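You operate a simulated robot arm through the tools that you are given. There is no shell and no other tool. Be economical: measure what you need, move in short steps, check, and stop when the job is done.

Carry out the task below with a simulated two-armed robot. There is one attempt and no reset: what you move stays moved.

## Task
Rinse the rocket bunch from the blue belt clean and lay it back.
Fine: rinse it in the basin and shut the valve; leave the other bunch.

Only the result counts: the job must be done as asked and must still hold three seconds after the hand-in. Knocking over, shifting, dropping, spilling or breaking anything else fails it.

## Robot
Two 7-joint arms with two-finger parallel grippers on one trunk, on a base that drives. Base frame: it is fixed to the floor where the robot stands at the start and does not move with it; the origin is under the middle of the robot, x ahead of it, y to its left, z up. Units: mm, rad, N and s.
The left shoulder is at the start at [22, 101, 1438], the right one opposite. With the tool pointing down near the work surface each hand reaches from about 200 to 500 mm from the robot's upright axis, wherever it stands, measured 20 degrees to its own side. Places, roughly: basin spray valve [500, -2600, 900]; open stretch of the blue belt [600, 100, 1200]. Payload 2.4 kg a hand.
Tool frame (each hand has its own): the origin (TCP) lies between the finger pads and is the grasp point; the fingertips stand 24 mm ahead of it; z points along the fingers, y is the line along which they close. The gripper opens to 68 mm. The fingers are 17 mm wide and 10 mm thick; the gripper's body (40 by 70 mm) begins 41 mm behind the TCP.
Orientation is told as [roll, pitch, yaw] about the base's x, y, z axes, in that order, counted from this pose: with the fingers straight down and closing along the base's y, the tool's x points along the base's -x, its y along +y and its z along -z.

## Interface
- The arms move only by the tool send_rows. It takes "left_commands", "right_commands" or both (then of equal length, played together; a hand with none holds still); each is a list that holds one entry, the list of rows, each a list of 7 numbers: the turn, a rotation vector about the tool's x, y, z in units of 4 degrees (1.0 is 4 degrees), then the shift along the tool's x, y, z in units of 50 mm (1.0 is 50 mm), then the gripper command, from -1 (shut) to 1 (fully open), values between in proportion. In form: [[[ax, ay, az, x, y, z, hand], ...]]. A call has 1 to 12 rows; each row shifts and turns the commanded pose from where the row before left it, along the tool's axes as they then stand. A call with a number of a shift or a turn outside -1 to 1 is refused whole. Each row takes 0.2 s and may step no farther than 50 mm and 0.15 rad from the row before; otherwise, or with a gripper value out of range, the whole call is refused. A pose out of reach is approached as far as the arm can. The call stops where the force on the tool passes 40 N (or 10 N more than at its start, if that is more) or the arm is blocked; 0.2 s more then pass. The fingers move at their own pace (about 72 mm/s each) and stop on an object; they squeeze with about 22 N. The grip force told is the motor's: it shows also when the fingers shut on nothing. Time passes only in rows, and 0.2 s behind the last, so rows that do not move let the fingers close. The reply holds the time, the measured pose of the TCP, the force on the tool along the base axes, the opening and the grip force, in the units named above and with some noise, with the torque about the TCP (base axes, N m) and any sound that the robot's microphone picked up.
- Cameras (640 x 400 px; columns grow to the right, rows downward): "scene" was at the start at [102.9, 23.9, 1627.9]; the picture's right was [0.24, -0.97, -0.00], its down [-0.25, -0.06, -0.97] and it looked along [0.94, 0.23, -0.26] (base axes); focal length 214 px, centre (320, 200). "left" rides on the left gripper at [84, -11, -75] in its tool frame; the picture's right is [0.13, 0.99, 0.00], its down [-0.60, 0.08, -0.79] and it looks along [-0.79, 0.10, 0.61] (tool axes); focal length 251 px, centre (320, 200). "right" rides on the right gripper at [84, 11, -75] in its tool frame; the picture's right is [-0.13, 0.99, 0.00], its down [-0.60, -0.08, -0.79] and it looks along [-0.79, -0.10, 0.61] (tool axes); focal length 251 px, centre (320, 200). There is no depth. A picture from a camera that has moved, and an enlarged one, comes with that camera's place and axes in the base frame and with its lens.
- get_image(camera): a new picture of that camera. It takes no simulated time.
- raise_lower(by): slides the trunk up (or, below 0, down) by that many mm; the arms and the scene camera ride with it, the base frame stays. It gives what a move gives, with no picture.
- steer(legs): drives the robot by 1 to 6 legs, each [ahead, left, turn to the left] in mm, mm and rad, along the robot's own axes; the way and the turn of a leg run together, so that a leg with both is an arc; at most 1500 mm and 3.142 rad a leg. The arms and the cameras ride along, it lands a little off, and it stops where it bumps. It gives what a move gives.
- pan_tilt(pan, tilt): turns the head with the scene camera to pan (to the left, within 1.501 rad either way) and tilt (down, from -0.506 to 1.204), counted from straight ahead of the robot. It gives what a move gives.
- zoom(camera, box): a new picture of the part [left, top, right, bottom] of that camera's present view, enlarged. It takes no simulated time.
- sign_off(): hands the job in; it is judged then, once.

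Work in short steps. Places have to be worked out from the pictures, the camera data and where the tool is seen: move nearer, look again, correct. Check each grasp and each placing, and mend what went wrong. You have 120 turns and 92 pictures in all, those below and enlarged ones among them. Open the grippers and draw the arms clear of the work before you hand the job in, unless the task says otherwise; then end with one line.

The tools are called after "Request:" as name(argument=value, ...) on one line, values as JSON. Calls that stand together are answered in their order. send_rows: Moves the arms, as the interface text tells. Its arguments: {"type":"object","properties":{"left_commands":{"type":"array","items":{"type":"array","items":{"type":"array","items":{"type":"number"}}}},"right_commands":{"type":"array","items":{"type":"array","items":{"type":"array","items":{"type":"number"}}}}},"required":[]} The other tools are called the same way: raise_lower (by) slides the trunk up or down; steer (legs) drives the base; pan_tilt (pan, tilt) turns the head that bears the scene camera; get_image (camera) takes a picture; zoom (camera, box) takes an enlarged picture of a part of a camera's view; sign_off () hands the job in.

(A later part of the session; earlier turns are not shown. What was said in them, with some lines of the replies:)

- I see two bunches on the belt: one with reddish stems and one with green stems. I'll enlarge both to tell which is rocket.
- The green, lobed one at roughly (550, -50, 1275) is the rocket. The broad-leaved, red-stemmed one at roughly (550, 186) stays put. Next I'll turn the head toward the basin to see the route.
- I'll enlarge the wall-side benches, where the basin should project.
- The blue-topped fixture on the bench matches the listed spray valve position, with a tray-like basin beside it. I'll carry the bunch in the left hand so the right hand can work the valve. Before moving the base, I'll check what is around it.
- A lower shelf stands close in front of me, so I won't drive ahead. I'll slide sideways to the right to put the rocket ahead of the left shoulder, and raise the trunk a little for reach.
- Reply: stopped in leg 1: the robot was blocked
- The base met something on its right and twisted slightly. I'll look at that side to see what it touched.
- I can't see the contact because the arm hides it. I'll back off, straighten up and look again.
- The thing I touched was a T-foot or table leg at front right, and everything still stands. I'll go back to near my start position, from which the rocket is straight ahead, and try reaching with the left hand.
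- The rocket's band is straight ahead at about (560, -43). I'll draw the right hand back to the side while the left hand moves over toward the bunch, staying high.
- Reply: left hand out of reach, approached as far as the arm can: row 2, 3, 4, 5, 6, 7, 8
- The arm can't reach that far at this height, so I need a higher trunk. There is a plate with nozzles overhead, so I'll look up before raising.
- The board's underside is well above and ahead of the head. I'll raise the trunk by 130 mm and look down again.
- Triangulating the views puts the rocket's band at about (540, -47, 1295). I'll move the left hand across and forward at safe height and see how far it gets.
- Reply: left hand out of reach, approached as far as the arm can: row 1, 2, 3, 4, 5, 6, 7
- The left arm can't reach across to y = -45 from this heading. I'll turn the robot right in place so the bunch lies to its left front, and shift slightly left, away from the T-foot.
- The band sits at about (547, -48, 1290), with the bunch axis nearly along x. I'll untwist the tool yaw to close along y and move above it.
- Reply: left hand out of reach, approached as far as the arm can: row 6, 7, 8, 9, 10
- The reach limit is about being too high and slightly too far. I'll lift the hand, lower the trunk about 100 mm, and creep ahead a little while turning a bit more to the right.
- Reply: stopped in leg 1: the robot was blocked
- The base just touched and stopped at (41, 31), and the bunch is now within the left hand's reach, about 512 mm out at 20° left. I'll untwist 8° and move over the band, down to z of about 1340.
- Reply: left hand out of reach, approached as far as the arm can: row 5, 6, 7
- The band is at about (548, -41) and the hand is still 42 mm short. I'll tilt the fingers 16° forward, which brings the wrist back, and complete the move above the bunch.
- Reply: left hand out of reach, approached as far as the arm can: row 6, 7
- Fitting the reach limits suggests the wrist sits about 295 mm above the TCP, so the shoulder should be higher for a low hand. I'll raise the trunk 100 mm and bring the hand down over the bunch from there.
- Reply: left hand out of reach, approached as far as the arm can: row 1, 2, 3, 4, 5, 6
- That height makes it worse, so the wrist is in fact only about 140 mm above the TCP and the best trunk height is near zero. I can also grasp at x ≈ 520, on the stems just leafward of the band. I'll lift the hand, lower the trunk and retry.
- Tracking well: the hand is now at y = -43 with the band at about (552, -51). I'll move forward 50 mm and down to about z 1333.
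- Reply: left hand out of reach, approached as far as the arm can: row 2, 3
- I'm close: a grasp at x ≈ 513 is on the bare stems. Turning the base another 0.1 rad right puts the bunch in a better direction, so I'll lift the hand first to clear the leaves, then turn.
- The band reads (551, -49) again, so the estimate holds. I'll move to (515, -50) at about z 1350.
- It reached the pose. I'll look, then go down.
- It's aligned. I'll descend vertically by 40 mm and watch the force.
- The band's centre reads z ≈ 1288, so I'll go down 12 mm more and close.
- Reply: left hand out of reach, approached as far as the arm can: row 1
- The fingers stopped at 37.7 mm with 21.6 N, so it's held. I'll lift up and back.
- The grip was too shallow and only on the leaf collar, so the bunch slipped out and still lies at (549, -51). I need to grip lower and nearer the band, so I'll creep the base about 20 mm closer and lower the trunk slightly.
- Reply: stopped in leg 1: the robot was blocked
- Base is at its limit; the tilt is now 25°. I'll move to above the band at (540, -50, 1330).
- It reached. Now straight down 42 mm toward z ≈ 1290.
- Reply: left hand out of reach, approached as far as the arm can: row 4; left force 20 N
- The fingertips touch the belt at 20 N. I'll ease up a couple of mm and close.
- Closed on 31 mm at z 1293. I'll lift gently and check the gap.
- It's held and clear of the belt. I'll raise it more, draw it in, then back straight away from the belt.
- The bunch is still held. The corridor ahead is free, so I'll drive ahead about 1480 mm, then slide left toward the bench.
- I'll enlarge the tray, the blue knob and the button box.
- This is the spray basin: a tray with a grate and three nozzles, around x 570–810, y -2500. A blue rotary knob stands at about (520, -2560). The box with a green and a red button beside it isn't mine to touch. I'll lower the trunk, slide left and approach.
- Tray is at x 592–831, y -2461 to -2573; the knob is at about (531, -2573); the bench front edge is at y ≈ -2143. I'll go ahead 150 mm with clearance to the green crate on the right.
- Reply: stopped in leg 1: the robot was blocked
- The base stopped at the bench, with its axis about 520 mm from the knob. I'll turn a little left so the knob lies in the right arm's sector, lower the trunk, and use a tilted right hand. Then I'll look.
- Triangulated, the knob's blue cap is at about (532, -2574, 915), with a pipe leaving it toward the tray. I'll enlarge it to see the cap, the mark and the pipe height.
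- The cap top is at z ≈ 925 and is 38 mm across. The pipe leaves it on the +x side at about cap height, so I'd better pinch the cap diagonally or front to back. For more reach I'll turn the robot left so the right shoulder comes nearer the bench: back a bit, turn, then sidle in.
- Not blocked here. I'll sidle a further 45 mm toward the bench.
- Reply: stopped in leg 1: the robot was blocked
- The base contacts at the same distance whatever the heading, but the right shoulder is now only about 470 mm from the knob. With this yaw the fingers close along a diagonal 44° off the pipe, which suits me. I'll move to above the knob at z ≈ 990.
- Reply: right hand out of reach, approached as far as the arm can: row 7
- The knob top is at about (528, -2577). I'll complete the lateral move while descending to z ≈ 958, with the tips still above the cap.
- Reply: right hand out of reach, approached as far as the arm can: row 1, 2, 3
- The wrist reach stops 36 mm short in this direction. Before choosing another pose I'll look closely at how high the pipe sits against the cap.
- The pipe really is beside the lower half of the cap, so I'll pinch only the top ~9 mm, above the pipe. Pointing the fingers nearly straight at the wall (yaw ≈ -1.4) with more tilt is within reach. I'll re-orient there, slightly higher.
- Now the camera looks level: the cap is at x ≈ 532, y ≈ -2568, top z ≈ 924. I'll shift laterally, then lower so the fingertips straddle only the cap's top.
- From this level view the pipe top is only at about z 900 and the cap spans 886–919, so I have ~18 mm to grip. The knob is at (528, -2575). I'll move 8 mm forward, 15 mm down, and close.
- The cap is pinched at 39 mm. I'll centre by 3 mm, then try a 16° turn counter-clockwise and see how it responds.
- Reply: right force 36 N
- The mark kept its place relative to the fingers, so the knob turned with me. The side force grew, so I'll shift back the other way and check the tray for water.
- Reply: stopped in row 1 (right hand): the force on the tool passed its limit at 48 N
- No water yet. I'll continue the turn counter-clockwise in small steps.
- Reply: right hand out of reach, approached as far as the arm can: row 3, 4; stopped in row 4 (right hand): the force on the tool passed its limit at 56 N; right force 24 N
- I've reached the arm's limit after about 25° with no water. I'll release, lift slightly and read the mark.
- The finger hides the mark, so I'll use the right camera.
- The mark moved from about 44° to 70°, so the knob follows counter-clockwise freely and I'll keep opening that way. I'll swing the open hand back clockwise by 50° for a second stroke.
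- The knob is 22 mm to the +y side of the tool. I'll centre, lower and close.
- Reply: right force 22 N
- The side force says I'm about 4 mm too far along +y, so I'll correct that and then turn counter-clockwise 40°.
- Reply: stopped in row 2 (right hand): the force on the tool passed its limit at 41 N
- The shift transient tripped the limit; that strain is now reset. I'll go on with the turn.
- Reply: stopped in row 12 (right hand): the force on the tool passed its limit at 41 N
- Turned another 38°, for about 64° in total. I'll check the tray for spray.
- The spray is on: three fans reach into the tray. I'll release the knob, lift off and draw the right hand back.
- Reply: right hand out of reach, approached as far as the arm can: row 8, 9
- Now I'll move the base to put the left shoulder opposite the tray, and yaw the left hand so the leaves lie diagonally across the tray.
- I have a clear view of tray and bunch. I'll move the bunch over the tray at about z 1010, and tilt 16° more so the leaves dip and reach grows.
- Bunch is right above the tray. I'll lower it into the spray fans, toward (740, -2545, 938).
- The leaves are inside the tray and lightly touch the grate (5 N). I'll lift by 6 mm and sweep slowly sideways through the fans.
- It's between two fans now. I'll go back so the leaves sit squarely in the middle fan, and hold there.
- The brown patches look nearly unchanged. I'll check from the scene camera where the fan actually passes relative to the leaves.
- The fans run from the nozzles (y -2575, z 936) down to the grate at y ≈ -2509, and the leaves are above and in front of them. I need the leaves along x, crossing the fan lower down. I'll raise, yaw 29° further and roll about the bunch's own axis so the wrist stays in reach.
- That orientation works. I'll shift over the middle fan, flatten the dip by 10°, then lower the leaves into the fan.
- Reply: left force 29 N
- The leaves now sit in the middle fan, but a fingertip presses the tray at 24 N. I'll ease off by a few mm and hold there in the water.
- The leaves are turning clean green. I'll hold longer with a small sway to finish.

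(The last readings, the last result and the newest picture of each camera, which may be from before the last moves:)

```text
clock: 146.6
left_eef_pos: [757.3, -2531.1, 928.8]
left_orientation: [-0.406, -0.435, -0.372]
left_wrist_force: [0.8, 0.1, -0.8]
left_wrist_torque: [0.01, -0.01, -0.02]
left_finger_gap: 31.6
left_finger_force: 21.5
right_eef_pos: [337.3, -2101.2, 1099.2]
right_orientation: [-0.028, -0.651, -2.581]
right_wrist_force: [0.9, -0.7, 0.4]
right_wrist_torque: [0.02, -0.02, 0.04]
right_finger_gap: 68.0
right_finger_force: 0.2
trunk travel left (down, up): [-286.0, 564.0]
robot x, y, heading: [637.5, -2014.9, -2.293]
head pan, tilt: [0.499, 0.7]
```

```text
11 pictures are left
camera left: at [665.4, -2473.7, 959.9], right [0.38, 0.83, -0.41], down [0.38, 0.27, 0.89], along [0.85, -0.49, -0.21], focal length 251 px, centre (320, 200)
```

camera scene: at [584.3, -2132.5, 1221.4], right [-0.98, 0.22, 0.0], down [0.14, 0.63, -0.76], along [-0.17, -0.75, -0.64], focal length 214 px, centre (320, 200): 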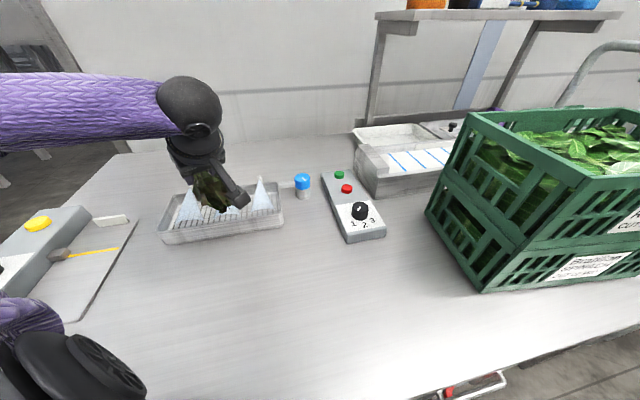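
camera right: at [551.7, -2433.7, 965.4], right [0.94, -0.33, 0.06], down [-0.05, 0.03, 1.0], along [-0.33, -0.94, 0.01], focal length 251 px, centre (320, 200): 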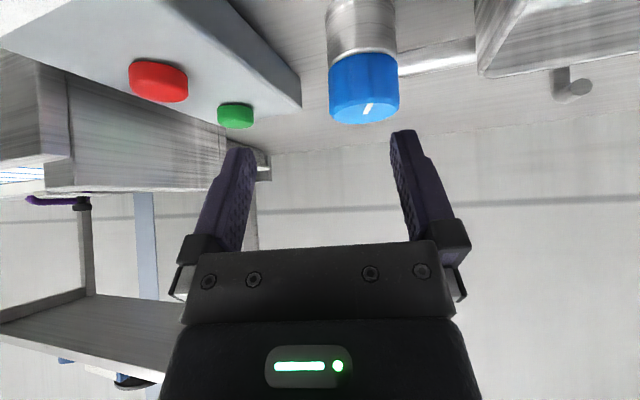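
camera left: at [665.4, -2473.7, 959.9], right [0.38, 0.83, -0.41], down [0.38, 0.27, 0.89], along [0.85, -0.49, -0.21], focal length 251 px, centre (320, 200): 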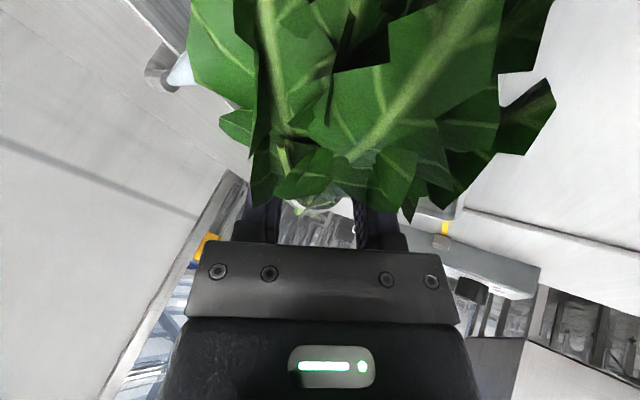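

The leaves are clean green now. I'll hold a little longer, then lift the bunch out and undo the wrist turns step by step.

Request:
send_rows(left_commands=[[[0, 0, 0, 0, 0, 0, -1], [0, 0, 0, 0, 0, 0, -1], [0, 0, 0, 0, 0, 0, -1], [0, 0, 0, 0, 0, 0, -1], [0, 0, 0, 0, 0, 0, -1], [0, 0, 0, 0, 0, 0, -1], [0, 0, 0, 0, 0, -0.8, -1], [0, 0, 0, 0, 0, -0.8, -1], [0, 0, 0, 0, 0, -0.8, -1], [0.13, -0.78, 0.27, 0, 0, 0, -1], [0.13, -0.78, 0.27, 0, 0, 0, -1], [0.13, -0.78, 0.27, 0, 0, 0, -1]]])

Request:
send_rows(left_commands=[[[-0.95, 0, 0.45, 0, 0, 0, -1], [-0.95, 0, 0.45, 0, 0, 0, -1], [-0.95, 0, 0.45, 0, 0, 0, -1], [-0.95, 0, 0.45, 0, 0, 0, -1], [-0.95, 0, 0.45, 0, 0, 0, -1], [0.72, 0, 0.96, 0, 0, 0, -1], [0.72, 0, 0.96, 0, 0, 0, -1], [0.72, 0, 0.96, 0, 0, 0, -1], [0.72, 0, 0.96, 0, 0, 0, -1], [0.72, 0, 0.96, 0, 0, 0, -1], [0.72, 0, 0.96, 0, 0, 0, -1]]])

Request:
send_rows(left_commands=[[[0, 1, 0, 0, 0, 0, -1], [0, 1, 0, 0, 0, 0, -1], [0, 1, 0, 0, 0, 0, -1], [0, 0, 0, 0.54, -0.3, -0.5, -1], [0, 0, 0, 0.54, -0.3, -0.5, -1], [0, 0, 0, 0.54, -0.3, -0.5, -1], [0, 0, 0, 0.54, -0.3, -0.5, -1], [0, 0, 0, 0.54, -0.3, -0.5, -1], [0, 0, 0, 0, 0, 0, -1]]])

Request:
get_image(camera="scene")

```text
clock: 149.2
left_eef_pos: [731.4, -2469.8, 1029.7]
left_orientation: [-0.444, -0.61, -0.353]
left_wrist_force: [1.5, 0.2, -1.3]
left_wrist_torque: [0.02, 0.0, 0.03]
left_finger_gap: 31.6
left_finger_force: 21.4
right_eef_pos: [336.5, -2102.6, 1099.0]
right_orientation: [-0.029, -0.651, -2.582]
right_wrist_force: [0.1, 0.1, -0.1]
right_wrist_torque: [0.0, -0.04, 0.0]
right_finger_gap: 68.0
right_finger_force: 0.0
trunk travel left (down, up): [-286.0, 564.0]
robot x, y, heading: [636.5, -2008.9, -2.292]
head pan, tilt: [0.499, 0.7]
```

```text
clock: 151.6
left_eef_pos: [731.3, -2470.6, 1028.7]
left_orientation: [0.0, -0.643, -1.046]
left_wrist_force: [-0.4, -0.1, -0.8]
left_wrist_torque: [-0.01, -0.03, -0.01]
left_finger_gap: 31.4
left_finger_force: 22.3
right_eef_pos: [335.6, -2101.1, 1099.0]
right_orientation: [-0.029, -0.651, -2.581]
right_wrist_force: [-0.4, 0.2, 0.7]
right_wrist_torque: [0.02, 0.01, 0.0]
right_finger_gap: 68.1
right_finger_force: 0.1
trunk travel left (down, up): [-286.0, 564.0]
robot x, y, heading: [635.6, -2013.4, -2.291]
head pan, tilt: [0.499, 0.7]
```

```text
clock: 153.6
left_eef_pos: [579.3, -2357.0, 1085.3]
left_orientation: [0.0, -0.433, -1.043]
left_wrist_force: [0.4, 0.4, -0.9]
left_wrist_torque: [-0.02, 0.0, 0.0]
left_finger_gap: 31.5
left_finger_force: 22.1
right_eef_pos: [337.0, -2101.0, 1099.3]
right_orientation: [-0.031, -0.651, -2.582]
right_wrist_force: [0.5, 0.4, 0.1]
right_wrist_torque: [0.02, -0.01, 0.0]
right_finger_gap: 67.7
right_finger_force: 0.1
trunk travel left (down, up): [-286.0, 564.0]
robot x, y, heading: [639.7, -2011.2, -2.298]
head pan, tilt: [0.499, 0.7]
```

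```text
10 pictures are left
camera scene: at [584.1, -2132.5, 1221.4], right [-0.98, 0.22, 0.0], down [0.14, 0.63, -0.76], along [-0.17, -0.75, -0.64], focal length 214 px, centre (320, 200)
```

scene: 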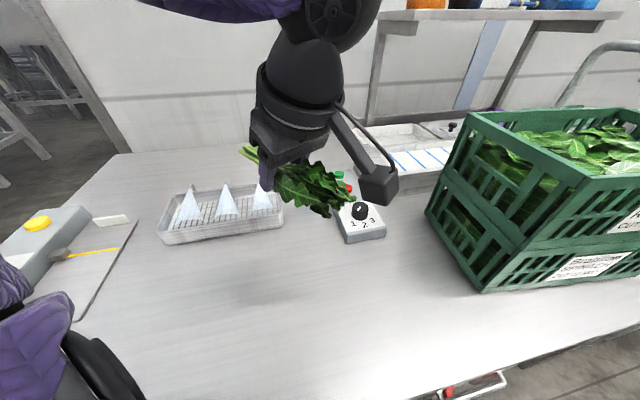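

Bunch is clean and held. I'll undo the last yaw, then turn the base back left to work the valve with the right hand.

Request:
send_rows(left_commands=[[[0.45, 0, 0.98, 0, 0, -0.2, -1], [0.45, 0, 0.98, 0, 0, -0.2, -1], [0.45, 0, 0.98, 0, 0, -0.2, -1], [0.45, 0, 0.98, 0, 0, 0, -1], [0.45, 0, 0.98, 0, 0, 0, -1], [0.45, 0, 0.98, 0, 0, 0, -1], [0.45, 0, 0.98, 0, 0, 0, -1], [0.45, 0, 0.98, 0, 0, 0, -1], [0.45, 0, 0.98, 0, 0, 0, -1], [0.45, 0, 0.98, 0, 0, 0, -1], [0, 0, 0, 0, 0, 0, -1]]])

Request:
steer(legs=[[8, -50, 0], [0, 0, 1.485], [20, -19, 0]])

```text
clock: 156.0
left_eef_pos: [572.8, -2345.6, 1113.0]
left_orientation: [0.001, -0.432, -1.796]
left_wrist_force: [-0.7, -0.4, -1.1]
left_wrist_torque: [0.0, -0.03, -0.01]
left_finger_gap: 31.6
left_finger_force: 21.8
right_eef_pos: [336.4, -2101.4, 1098.9]
right_orientation: [-0.029, -0.652, -2.581]
right_wrist_force: [-0.1, 0.1, -0.5]
right_wrist_torque: [-0.01, -0.04, 0.03]
right_finger_gap: 68.0
right_finger_force: 0.1
trunk travel left (down, up): [-286.0, 564.0]
robot x, y, heading: [637.1, -2014.5, -2.293]
head pan, tilt: [0.499, 0.7]
```

```text
clock: 160.9
left_eef_pos: [920.9, -2107.4, 1112.1]
left_orientation: [0.001, -0.433, -0.316]
left_wrist_force: [-0.1, -0.7, -1.3]
left_wrist_torque: [0.03, 0.02, 0.02]
left_finger_gap: 31.4
left_finger_force: 21.6
right_eef_pos: [655.7, -2319.0, 1099.1]
right_orientation: [-0.027, -0.65, -1.1]
right_wrist_force: [0.3, -0.6, -0.6]
right_wrist_torque: [0.02, -0.01, 0.01]
right_finger_gap: 68.1
right_finger_force: 0.1
trunk travel left (down, up): [-286.0, 564.0]
robot x, y, heading: [595.0, -2013.8, -0.813]
head pan, tilt: [0.499, 0.7]
```

The base and the right hand are back where they were. I'll bring the right hand to just above the knob.

Request:
send_rows(right_commands=[[[0, 0, 0, -0.077, -0.657, 0.561, 1], [0, 0, 0, -0.077, -0.657, 0.561, 1], [0, 0, 0, -0.077, -0.657, 0.561, 1], [0, 0, 0, -0.077, -0.657, 0.561, 1], [0, 0, 0, -0.077, -0.657, 0.561, 1], [0, 0, 0, -0.077, -0.657, 0.561, 1], [0, 0, 0, -0.077, -0.657, 0.561, 1], [0, 0, 0, 0, 0, 0, 1]]])

Request:
get_image(camera="right")

```text
clock: 162.7
left_eef_pos: [921.8, -2106.6, 1112.4]
left_orientation: [0.003, -0.431, -0.316]
left_wrist_force: [0.3, -0.4, -0.2]
left_wrist_torque: [0.0, 0.0, -0.04]
left_finger_gap: 31.6
left_finger_force: 22.1
right_eef_pos: [508.6, -2549.8, 963.9]
right_orientation: [-0.029, -0.652, -1.098]
right_wrist_force: [0.5, -0.3, -0.5]
right_wrist_torque: [-0.04, -0.01, 0.03]
right_finger_gap: 68.0
right_finger_force: 0.1
trunk travel left (down, up): [-286.0, 564.0]
robot x, y, heading: [596.8, -2013.0, -0.812]
head pan, tilt: [0.499, 0.7]
```

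```text
9 pictures are left
camera right: at [471.2, -2442.8, 972.7], right [0.94, 0.34, 0.06], down [-0.05, -0.02, 1.0], along [0.34, -0.94, -0.01], focal length 251 px, centre (320, 200)
```

right: 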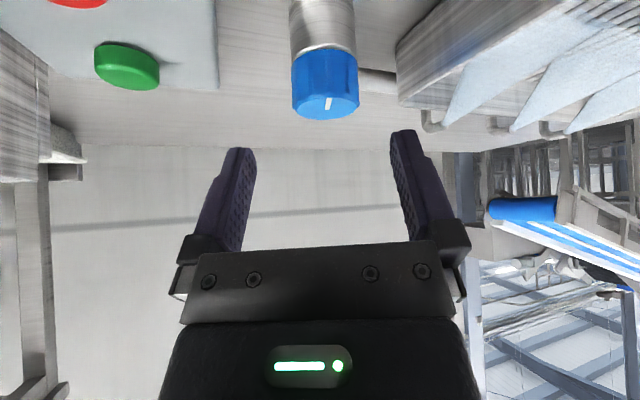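

The mark now points toward me (≈108°), consistent with 64° open. I'll go down onto the cap and close.

Request:
send_rows(right_commands=[[[0, 0, 0, 0.01, 0.03, 0.3, 1], [0, 0, 0, 0.01, 0.03, 0.3, 1], [0, 0, 0, 0.01, 0.03, 0.3, 1], [0, 0, 0, 0, 0, 0, 1], [0, 0, 0, 0, 0, 0, 0.3], [0, 0, 0, 0, 0, 0, -1], [0, 0, 0, 0, 0, 0, -1], [0, 0, 0, 0, 0, 0, -1]]])

```text
clock: 164.5
left_eef_pos: [920.9, -2105.8, 1112.1]
left_orientation: [0.002, -0.433, -0.315]
left_wrist_force: [-0.3, 0.0, -0.9]
left_wrist_torque: [-0.01, 0.02, 0.04]
left_finger_gap: 31.8
left_finger_force: 22.0
right_eef_pos: [523.0, -2569.6, 927.6]
right_orientation: [-0.028, -0.65, -1.098]
right_wrist_force: [0.2, 0.3, -2.9]
right_wrist_torque: [-0.11, -0.46, 0.02]
right_finger_gap: 38.9
right_finger_force: 45.0
trunk travel left (down, up): [-286.0, 564.0]
robot x, y, heading: [594.4, -2014.0, -0.807]
head pan, tilt: [0.499, 0.7]
```

Perfectly centred with no side force. Now turning clockwise 44° to close.

Request:
send_rows(right_commands=[[[0.4, 0, 0.5, 0, 0.007, 0, -1], [0.61, 0, 0.79, 0, 0.007, 0, -1], [0.61, 0, 0.79, 0, 0.007, 0, -1], [0.61, 0, 0.79, 0, 0.007, 0, -1], [0.61, 0, 0.79, 0, 0.007, 0, -1], [0.61, 0, 0.79, 0, 0.007, 0, -1], [0.61, 0, 0.79, 0, 0.007, 0, -1], [0.61, 0, 0.79, 0, 0.007, 0, -1], [0.61, 0, 0.79, 0, 0.007, 0, -1], [0.61, 0, 0.79, 0, 0.007, 0, -1], [0.61, 0, 0.79, 0, 0.007, 0, -1], [0, 0, 0, 0, 0, 0, -1]]])

```text
clock: 167.1
left_eef_pos: [924.8, -2106.0, 1112.4]
left_orientation: [-0.001, -0.429, -0.315]
left_wrist_force: [0.4, -0.7, -1.1]
left_wrist_torque: [0.0, 0.01, -0.01]
left_finger_gap: 31.9
left_finger_force: 22.1
right_eef_pos: [532.5, -2571.6, 927.8]
right_orientation: [-0.029, -0.666, -1.838]
right_wrist_force: [36.2, 5.8, -8.9]
right_wrist_torque: [0.95, -1.36, 0.47]
right_finger_gap: 39.3
right_finger_force: 44.3
trunk travel left (down, up): [-286.0, 564.0]
robot x, y, heading: [595.4, -2015.7, -0.809]
head pan, tilt: [0.499, 0.7]
```

Turned 42°; the side force is building, so I'll relieve it and continue clockwise a bit more within reach.

Request:
send_rows(right_commands=[[[0, 0, 0, 0, -0.05, 0, -1], [0, 0, 0, 0, -0.05, 0, -1], [0.4, 0, 0.5, 0, 0, 0, -1], [0.61, 0, 0.79, 0, 0, 0, -1], [0.61, 0, 0.79, 0, 0, 0, -1], [0.61, 0, 0.79, 0, 0, 0, -1], [0.61, 0, 0.79, 0, 0, 0, -1], [0, 0, 0, 0, 0, 0, -1]]])

```text
clock: 167.6
left_eef_pos: [923.8, -2106.1, 1112.8]
left_orientation: [0.0, -0.43, -0.309]
left_wrist_force: [-0.6, 0.9, -1.4]
left_wrist_torque: [0.03, -0.01, -0.01]
left_finger_gap: 31.6
left_finger_force: 21.7
right_eef_pos: [531.2, -2570.1, 926.8]
right_orientation: [-0.017, -0.665, -1.838]
right_wrist_force: [13.8, -2.6, -3.5]
right_wrist_torque: [-0.31, -1.12, 0.19]
right_finger_gap: 39.4
right_finger_force: 44.6
trunk travel left (down, up): [-286.0, 564.0]
robot x, y, heading: [593.5, -2012.5, -0.81]
head pan, tilt: [0.499, 0.7]
stopped in row 2 (right hand): the force on the tool passed its limit at 50 N (the readings are from after the stop); the commanded pose is now the measured one
```

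Strain reset again; I'll continue clockwise.

Request:
send_rows(right_commands=[[[0.3, 0, 0.4, 0, 0, 0, -1], [0.45, 0, 0.6, 0, 0, 0, -1], [0.61, 0, 0.79, 0, 0, 0, -1], [0.61, 0, 0.79, 0, 0, 0, -1], [0.61, 0, 0.79, 0, 0, 0, -1], [0.61, 0, 0.79, 0, 0, 0, -1], [0, 0, 0, 0, 0, 0, -1]]])

Request:
get_image(camera="right")

```text
clock: 168.7
left_eef_pos: [923.5, -2105.0, 1112.3]
left_orientation: [0.001, -0.433, -0.308]
left_wrist_force: [0.3, 0.4, -0.1]
left_wrist_torque: [0.01, 0.04, -0.03]
left_finger_gap: 31.6
left_finger_force: 22.3
right_eef_pos: [536.4, -2570.6, 927.9]
right_orientation: [-0.005, -0.668, -2.068]
right_wrist_force: [10.6, -5.5, -1.6]
right_wrist_torque: [-0.6, -0.65, 0.17]
right_finger_gap: 39.2
right_finger_force: 44.9
trunk travel left (down, up): [-286.0, 564.0]
robot x, y, heading: [596.6, -2013.6, -0.806]
head pan, tilt: [0.499, 0.7]
stopped in row 5 (right hand): the force on the tool passed its limit at 41 N (the readings are from after the stop); the commanded pose is now the measured one
```

```text
8 pictures are left
camera right: at [599.6, -2477.6, 933.8], right [0.82, -0.56, 0.08], down [-0.06, 0.05, 1.0], along [-0.56, -0.82, 0.01], focal length 251 px, centre (320, 200)
```

right: 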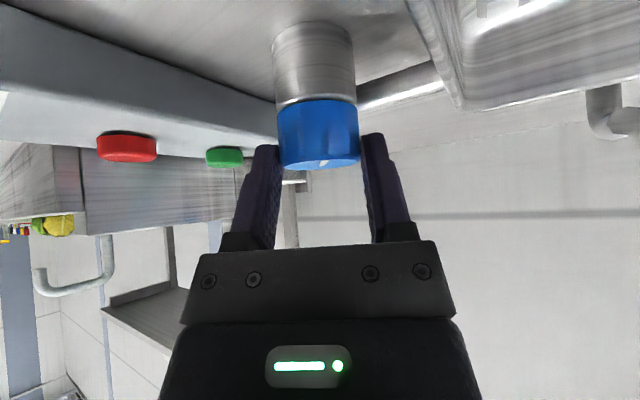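

Now 56° back, and no fan is visible. About 9° remain to the original mark position; I'll nudge on until it resists.

Request:
send_rows(right_commands=[[[0.3, 0, 0.4, 0, -0.01, 0, -1], [0.45, 0, 0.6, 0, -0.01, 0, -1], [0.5, 0, 0.65, 0, -0.01, 0, -1], [0.5, 0, 0.65, 0, -0.01, 0, -1], [0, 0, 0, 0, 0, 0, -1]]])

```text
clock: 169.6
left_eef_pos: [924.4, -2103.9, 1111.9]
left_orientation: [0.002, -0.432, -0.307]
left_wrist_force: [0.7, 0.6, -1.6]
left_wrist_torque: [-0.03, 0.03, 0.0]
left_finger_gap: 31.7
left_finger_force: 22.4
right_eef_pos: [537.9, -2572.0, 926.4]
right_orientation: [0.007, -0.668, -2.237]
right_wrist_force: [9.8, -7.0, -1.0]
right_wrist_torque: [-0.3, -0.42, 0.67]
right_finger_gap: 39.6
right_finger_force: 45.0
trunk travel left (down, up): [-286.0, 564.0]
robot x, y, heading: [597.9, -2011.0, -0.807]
head pan, tilt: [0.499, 0.7]
stopped in row 4 (right hand): the force on the tool passed its limit at 52 N (the readings are from after the stop); the commanded pose is now the measured one
```

The torque (0.67 N m) shows it hit its stop, after 65° back. I'll release, lift away and check that the spray is off.

Request:
send_rows(right_commands=[[[0, 0, 0, 0, 0, 0, 1], [0, 0, 0, 0, 0, 0, 1], [0, 0, 0, 0, 0, 0, 1], [0, 0, 0, 0, 0, -0.8, 1], [0, 0, 0, 0.2, -0.24, -0.63, 1], [0, 0, 0, 0.2, -0.24, -0.63, 1], [0, 0, 0, 0.2, -0.24, -0.63, 1], [0, 0, 0, 0.2, -0.24, -0.63, 1], [0, 0, 0, 0.2, -0.24, -0.63, 1], [0, 0, 0, 0.2, -0.24, -0.63, 1], [0, 0, 0, 0.2, -0.24, -0.63, 1], [0, 0, 0, 0, 0, 0, 1]]])

Request:
pan_tilt(pan=-0.4, tilt=0.7)

Request:
get_image(camera="scene")

```text
clock: 172.2
left_eef_pos: [923.1, -2103.4, 1113.5]
left_orientation: [0.001, -0.433, -0.31]
left_wrist_force: [0.2, 0.5, -1.2]
left_wrist_torque: [0.0, 0.0, 0.04]
left_finger_gap: 31.7
left_finger_force: 22.4
right_eef_pos: [601.1, -2348.7, 1088.5]
right_orientation: [0.004, -0.669, -2.241]
right_wrist_force: [-0.2, 0.2, -0.5]
right_wrist_torque: [0.01, -0.02, -0.02]
right_finger_gap: 67.9
right_finger_force: 0.2
trunk travel left (down, up): [-286.0, 564.0]
robot x, y, heading: [598.9, -2017.1, -0.804]
head pan, tilt: [0.499, 0.7]
```

```text
clock: 173.4
left_eef_pos: [922.5, -2104.4, 1112.6]
left_orientation: [0.002, -0.434, -0.308]
left_wrist_force: [-0.1, -0.4, 0.0]
left_wrist_torque: [0.01, -0.02, -0.02]
left_finger_gap: 31.5
left_finger_force: 21.5
right_eef_pos: [601.1, -2348.2, 1089.3]
right_orientation: [0.007, -0.669, -2.24]
right_wrist_force: [-0.3, 0.5, -0.4]
right_wrist_torque: [0.01, 0.0, -0.02]
right_finger_gap: 68.0
right_finger_force: 0.1
trunk travel left (down, up): [-286.0, 564.0]
robot x, y, heading: [596.0, -2015.2, -0.805]
head pan, tilt: [-0.4, 0.7]
```

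```text
7 pictures are left
camera scene: at [661.8, -2128.6, 1221.4], right [-0.93, -0.36, 0.0], down [-0.23, 0.6, -0.76], along [0.27, -0.71, -0.64], focal length 214 px, centre (320, 200)
```

scene: 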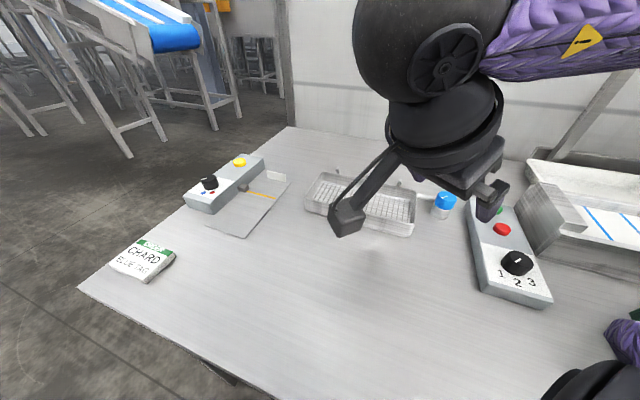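

The spray is off. Now I'll back away from the bench, raise the trunk to the height used at the belt, and drive the same corridor back.

Request:
steer(legs=[[-415, 398, 0]])

Request:
raise_lower(by=360)

Request:
steer(legs=[[-703, -733, 0], [-1067, 1023, 0], [0, 0, 0.226]])

Request:
pan_tilt(pan=0.0, tilt=0.75)

```text
clock: 176.7
left_eef_pos: [923.6, -1530.1, 1113.1]
left_orientation: [0.002, -0.432, -0.306]
left_wrist_force: [-0.1, 0.4, -1.8]
left_wrist_torque: [0.0, -0.01, 0.03]
left_finger_gap: 31.5
left_finger_force: 21.9
right_eef_pos: [602.2, -1774.7, 1087.8]
right_orientation: [0.007, -0.668, -2.237]
right_wrist_force: [0.8, -0.7, 0.0]
right_wrist_torque: [0.02, 0.02, 0.02]
right_finger_gap: 68.0
right_finger_force: 0.1
trunk travel left (down, up): [-286.0, 564.0]
robot x, y, heading: [594.7, -1438.9, -0.805]
head pan, tilt: [-0.4, 0.7]
```

```text
clock: 180.2
left_eef_pos: [924.1, -1530.7, 1472.5]
left_orientation: [0.001, -0.432, -0.306]
left_wrist_force: [0.3, 0.4, -0.8]
left_wrist_torque: [0.01, -0.01, 0.0]
left_finger_gap: 31.8
left_finger_force: 22.4
right_eef_pos: [601.7, -1776.2, 1448.9]
right_orientation: [0.007, -0.669, -2.237]
right_wrist_force: [-0.4, 0.5, -0.3]
right_wrist_torque: [0.0, 0.0, 0.01]
right_finger_gap: 68.0
right_finger_force: 0.1
trunk travel left (down, up): [-646.0, 204.0]
robot x, y, heading: [593.1, -1442.0, -0.804]
head pan, tilt: [-0.4, 0.7]
```

```text
clock: 193.2
left_eef_pos: [-80.0, 7.3, 1473.4]
left_orientation: [0.003, -0.432, -0.091]
left_wrist_force: [0.7, 0.6, -0.1]
left_wrist_torque: [-0.02, 0.02, -0.02]
left_finger_gap: 31.3
left_finger_force: 21.7
right_eef_pos: [-341.4, -302.2, 1448.8]
right_orientation: [0.007, -0.669, -2.025]
right_wrist_force: [-0.5, 0.6, 0.1]
right_wrist_torque: [0.01, 0.02, 0.01]
right_finger_gap: 68.1
right_finger_force: 0.1
trunk travel left (down, up): [-646.0, 204.0]
robot x, y, heading: [-421.4, 22.8, -0.588]
head pan, tilt: [-0.4, 0.7]
```

```text
clock: 194.0
left_eef_pos: [-80.9, 6.1, 1473.2]
left_orientation: [0.001, -0.433, -0.09]
left_wrist_force: [0.1, 0.4, -1.5]
left_wrist_torque: [0.0, 0.04, -0.01]
left_finger_gap: 31.7
left_finger_force: 22.3
right_eef_pos: [-341.5, -301.9, 1448.8]
right_orientation: [0.006, -0.667, -2.021]
right_wrist_force: [-0.8, -0.6, 0.5]
right_wrist_torque: [0.03, -0.01, 0.0]
right_finger_gap: 68.0
right_finger_force: 0.1
trunk travel left (down, up): [-646.0, 204.0]
robot x, y, heading: [-420.6, 25.8, -0.59]
head pan, tilt: [0.0, 0.75]
```

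Everything holds. Now the approach to the belt along the same line I left by.

Request:
steer(legs=[[374, 269, 0.008]])

Request:
get_image(camera="scene")

```text
clock: 196.8
left_eef_pos: [379.3, 24.8, 1473.7]
left_orientation: [0.003, -0.435, -0.082]
left_wrist_force: [0.0, -1.2, -1.7]
left_wrist_torque: [0.03, 0.02, 0.02]
left_finger_gap: 31.7
left_finger_force: 21.9
right_eef_pos: [120.9, -284.7, 1448.9]
right_orientation: [0.005, -0.666, -2.016]
right_wrist_force: [0.5, 1.2, 0.0]
right_wrist_torque: [-0.02, -0.02, 0.0]
right_finger_gap: 67.9
right_finger_force: 0.0
trunk travel left (down, up): [-646.0, 204.0]
robot x, y, heading: [40.6, 38.0, -0.579]
head pan, tilt: [0.0, 0.75]
```

```text
6 pictures are left
camera scene: at [120.1, -10.7, 1579.1], right [-0.55, -0.84, 0.0], down [-0.57, 0.37, -0.73], along [0.61, -0.4, -0.68], focal length 214 px, centre (320, 200)
```

scene: 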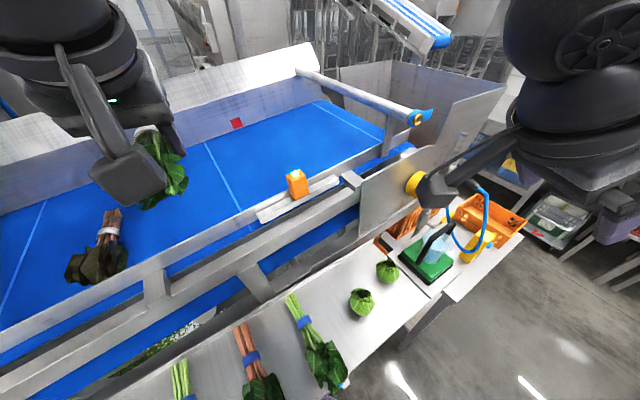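

Clean bunch in hand, belt spot free, other bunch untouched. I'll move above the original spot.

Request:
send_rows(left_commands=[[[0, 0, 0, -0.3, -0.3, 0.6, -1], [0, 0, 0, -0.36, -0.31, 0.68, -1], [0, 0, 0, -0.36, -0.31, 0.68, -1], [0, 0, 0, -0.36, -0.31, 0.68, -1], [0, 0, 0, -0.06, 0, 0.1, -1], [0, 0, 0, 0, 0, 0, -1]]])

```text
clock: 198.2
left_eef_pos: [497.0, -45.0, 1378.4]
left_orientation: [0.002, -0.435, -0.083]
left_wrist_force: [-0.7, -0.7, -0.8]
left_wrist_torque: [-0.01, -0.01, -0.01]
left_finger_gap: 31.5
left_finger_force: 22.3
right_eef_pos: [121.7, -284.7, 1448.4]
right_orientation: [0.006, -0.669, -2.016]
right_wrist_force: [-0.3, -0.1, -0.1]
right_wrist_torque: [0.01, -0.04, 0.02]
right_finger_gap: 67.8
right_finger_force: 0.1
trunk travel left (down, up): [-646.0, 204.0]
robot x, y, heading: [41.6, 38.1, -0.576]
head pan, tilt: [0.0, 0.75]
```

I'll go forward to x ≈ 535 first, then straight down to z ≈ 1296.

Request:
send_rows(left_commands=[[[0, 0, 0, -0.18, -0.03, 0.52, -1], [0, 0, 0, -0.18, -0.03, 0.52, -1], [0, 0, 0, 0.09, 0, 0.19, -1], [0, 0, 0, 0.09, 0, 0.19, -1], [0, 0, 0, 0.09, 0, 0.19, -1], [0, 0, 0, 0.07, 0, 0.15, -1], [0, 0, 0, 0, 0, 0, -1]]])

Request:
get_image(camera="scene")

```text
clock: 199.8
left_eef_pos: [535.9, -51.6, 1299.9]
left_orientation: [0.002, -0.433, -0.083]
left_wrist_force: [-1.0, 0.0, -1.7]
left_wrist_torque: [-0.02, 0.01, 0.0]
left_finger_gap: 31.4
left_finger_force: 22.2
right_eef_pos: [120.7, -284.7, 1448.4]
right_orientation: [0.007, -0.666, -2.017]
right_wrist_force: [0.1, 0.7, 0.3]
right_wrist_torque: [0.01, 0.01, 0.03]
right_finger_gap: 68.1
right_finger_force: 0.0
trunk travel left (down, up): [-646.0, 204.0]
robot x, y, heading: [38.3, 42.4, -0.579]
head pan, tilt: [0.0, 0.75]
```

```text
5 pictures are left
camera scene: at [120.1, -10.0, 1579.1], right [-0.55, -0.84, 0.0], down [-0.57, 0.37, -0.73], along [0.61, -0.4, -0.68], focal length 214 px, centre (320, 200)
```

scene: 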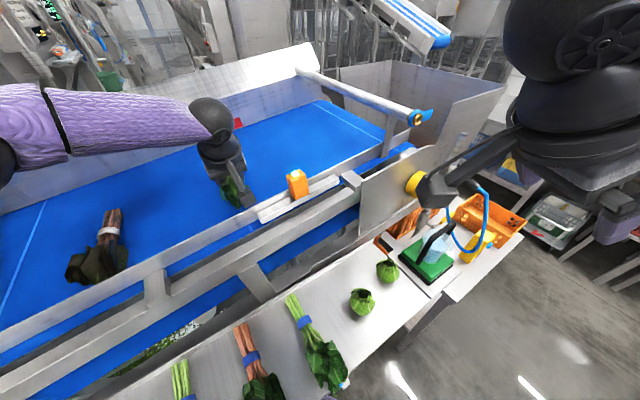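

I'll lower the last 6 mm, then open and lift straight away.

Request:
send_rows(left_commands=[[[0, 0, 0, 0.05, 0, 0.11, -1], [0, 0, 0, 0, 0, 0, -1], [0, 0, 0, 0, 0, 0, 0.2], [0, 0, 0, 0, 0, 0, 1], [0, 0, 0, 0, 0, 0, 1], [0, 0, 0, 0, 0, 0, 1]]])

Request:
send_rows(left_commands=[[[0, 0, 0, -0.1, 0, -0.2, 1], [0, 0, 0, -0.1, 0, -0.3, 1], [0, 0, 0, -0.05, 0, -0.5, 1], [0, 0, 0, 0.15, 0, -0.6, 1], [0, 0, 0, 0.3, 0.1, -0.7, 1], [0, 0, 0, 0.4, 0.1, -0.7, 1], [0, 0, 0, 0.4, 0.1, -0.6, 1], [0, 0, 0, 0, 0, 0, 1]]])

Request:
get_image(camera="left")

Request:
get_image(camera="scene")

```text
clock: 201.2
left_eef_pos: [535.0, -50.7, 1293.8]
left_orientation: [0.0, -0.435, -0.08]
left_wrist_force: [0.0, 0.2, 0.7]
left_wrist_torque: [-0.02, 0.01, 0.01]
left_finger_gap: 68.1
left_finger_force: 0.2
right_eef_pos: [122.2, -285.8, 1449.4]
right_orientation: [0.009, -0.668, -2.016]
right_wrist_force: [1.0, -0.6, -0.3]
right_wrist_torque: [0.03, 0.01, -0.03]
right_finger_gap: 68.2
right_finger_force: 0.1
trunk travel left (down, up): [-646.0, 204.0]
robot x, y, heading: [38.8, 38.8, -0.579]
head pan, tilt: [0.0, 0.75]
```

```text
clock: 203.0
left_eef_pos: [415.2, -25.9, 1436.2]
left_orientation: [0.003, -0.434, -0.082]
left_wrist_force: [0.4, -0.5, 0.2]
left_wrist_torque: [0.01, 0.02, 0.0]
left_finger_gap: 67.9
left_finger_force: 0.0
right_eef_pos: [120.9, -284.6, 1448.5]
right_orientation: [0.007, -0.669, -2.017]
right_wrist_force: [1.1, 0.1, -0.4]
right_wrist_torque: [-0.01, -0.02, -0.02]
right_finger_gap: 68.0
right_finger_force: 0.0
trunk travel left (down, up): [-646.0, 204.0]
robot x, y, heading: [42.4, 39.2, -0.575]
head pan, tilt: [0.0, 0.75]
```

```text
4 pictures are left
camera left: at [306.1, -26.8, 1469.1], right [-0.04, 1.0, -0.05], down [0.22, 0.06, 0.97], along [0.97, 0.02, -0.22], focal length 251 px, centre (320, 200)
```

left: 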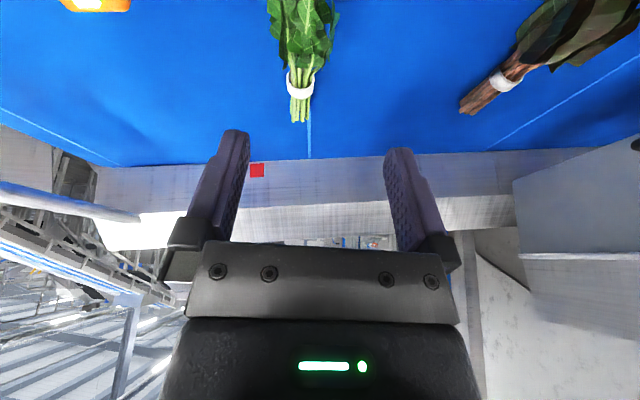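

```text
3 pictures are left
camera scene: at [120.0, -10.0, 1579.1], right [-0.55, -0.84, 0.0], down [-0.57, 0.37, -0.73], along [0.61, -0.4, -0.68], focal length 214 px, centre (320, 200)
```

scene: 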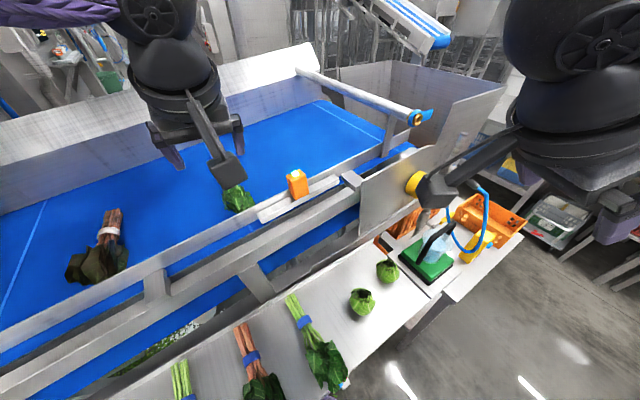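

The clean rocket lies back on its spot and the other bunch is untouched. I'll draw the left hand further clear and take a last close look.

Request:
send_rows(left_commands=[[[0, 0, 0, 0.5, 0.1, -0.5, 1], [0, 0, 0, 0.6, 0.1, -0.4, 1], [0, 0, 0, 0.6, 0.1, -0.3, 1], [0, 0, 0, 0, 0, 0, 1]]])

Request:
zoom(camera="scene", box=[40, 120, 320, 295])

```text
clock: 204.0
left_eef_pos: [313.0, -2.3, 1455.3]
left_orientation: [0.002, -0.435, -0.08]
left_wrist_force: [0.0, 0.0, -0.9]
left_wrist_torque: [0.0, -0.01, 0.05]
left_finger_gap: 68.2
left_finger_force: 0.1
right_eef_pos: [121.0, -285.6, 1447.6]
right_orientation: [0.007, -0.668, -2.016]
right_wrist_force: [0.2, 0.0, -1.0]
right_wrist_torque: [0.03, -0.06, 0.02]
right_finger_gap: 68.1
right_finger_force: 0.0
trunk travel left (down, up): [-646.0, 204.0]
robot x, y, heading: [41.7, 38.4, -0.579]
head pan, tilt: [0.0, 0.75]
```

```text
2.29 times, centred on (180, 208) of scene
camera zoom: at [120.0, -9.9, 1579.1], right [-0.55, -0.84, 0.0], down [-0.57, 0.37, -0.73], along [0.61, -0.4, -0.68], focal length 490 px, centre (640, 183)
```

zoom: 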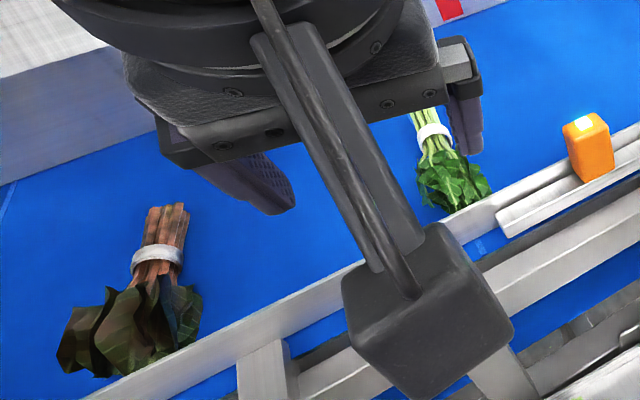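

The rocket is bright green with pale stems and lies on the belt. The other bunch is still in place and still dirty, the valve is shut, and both grippers are open and clear. I'll hand in.

Request:
sign_off()

```text
The job is handed in.
```

I rinsed the rocket bunch clean in the basin, shut the spray valve and laid the bunch back on its spot on the blue belt; the other bunch was not touched.
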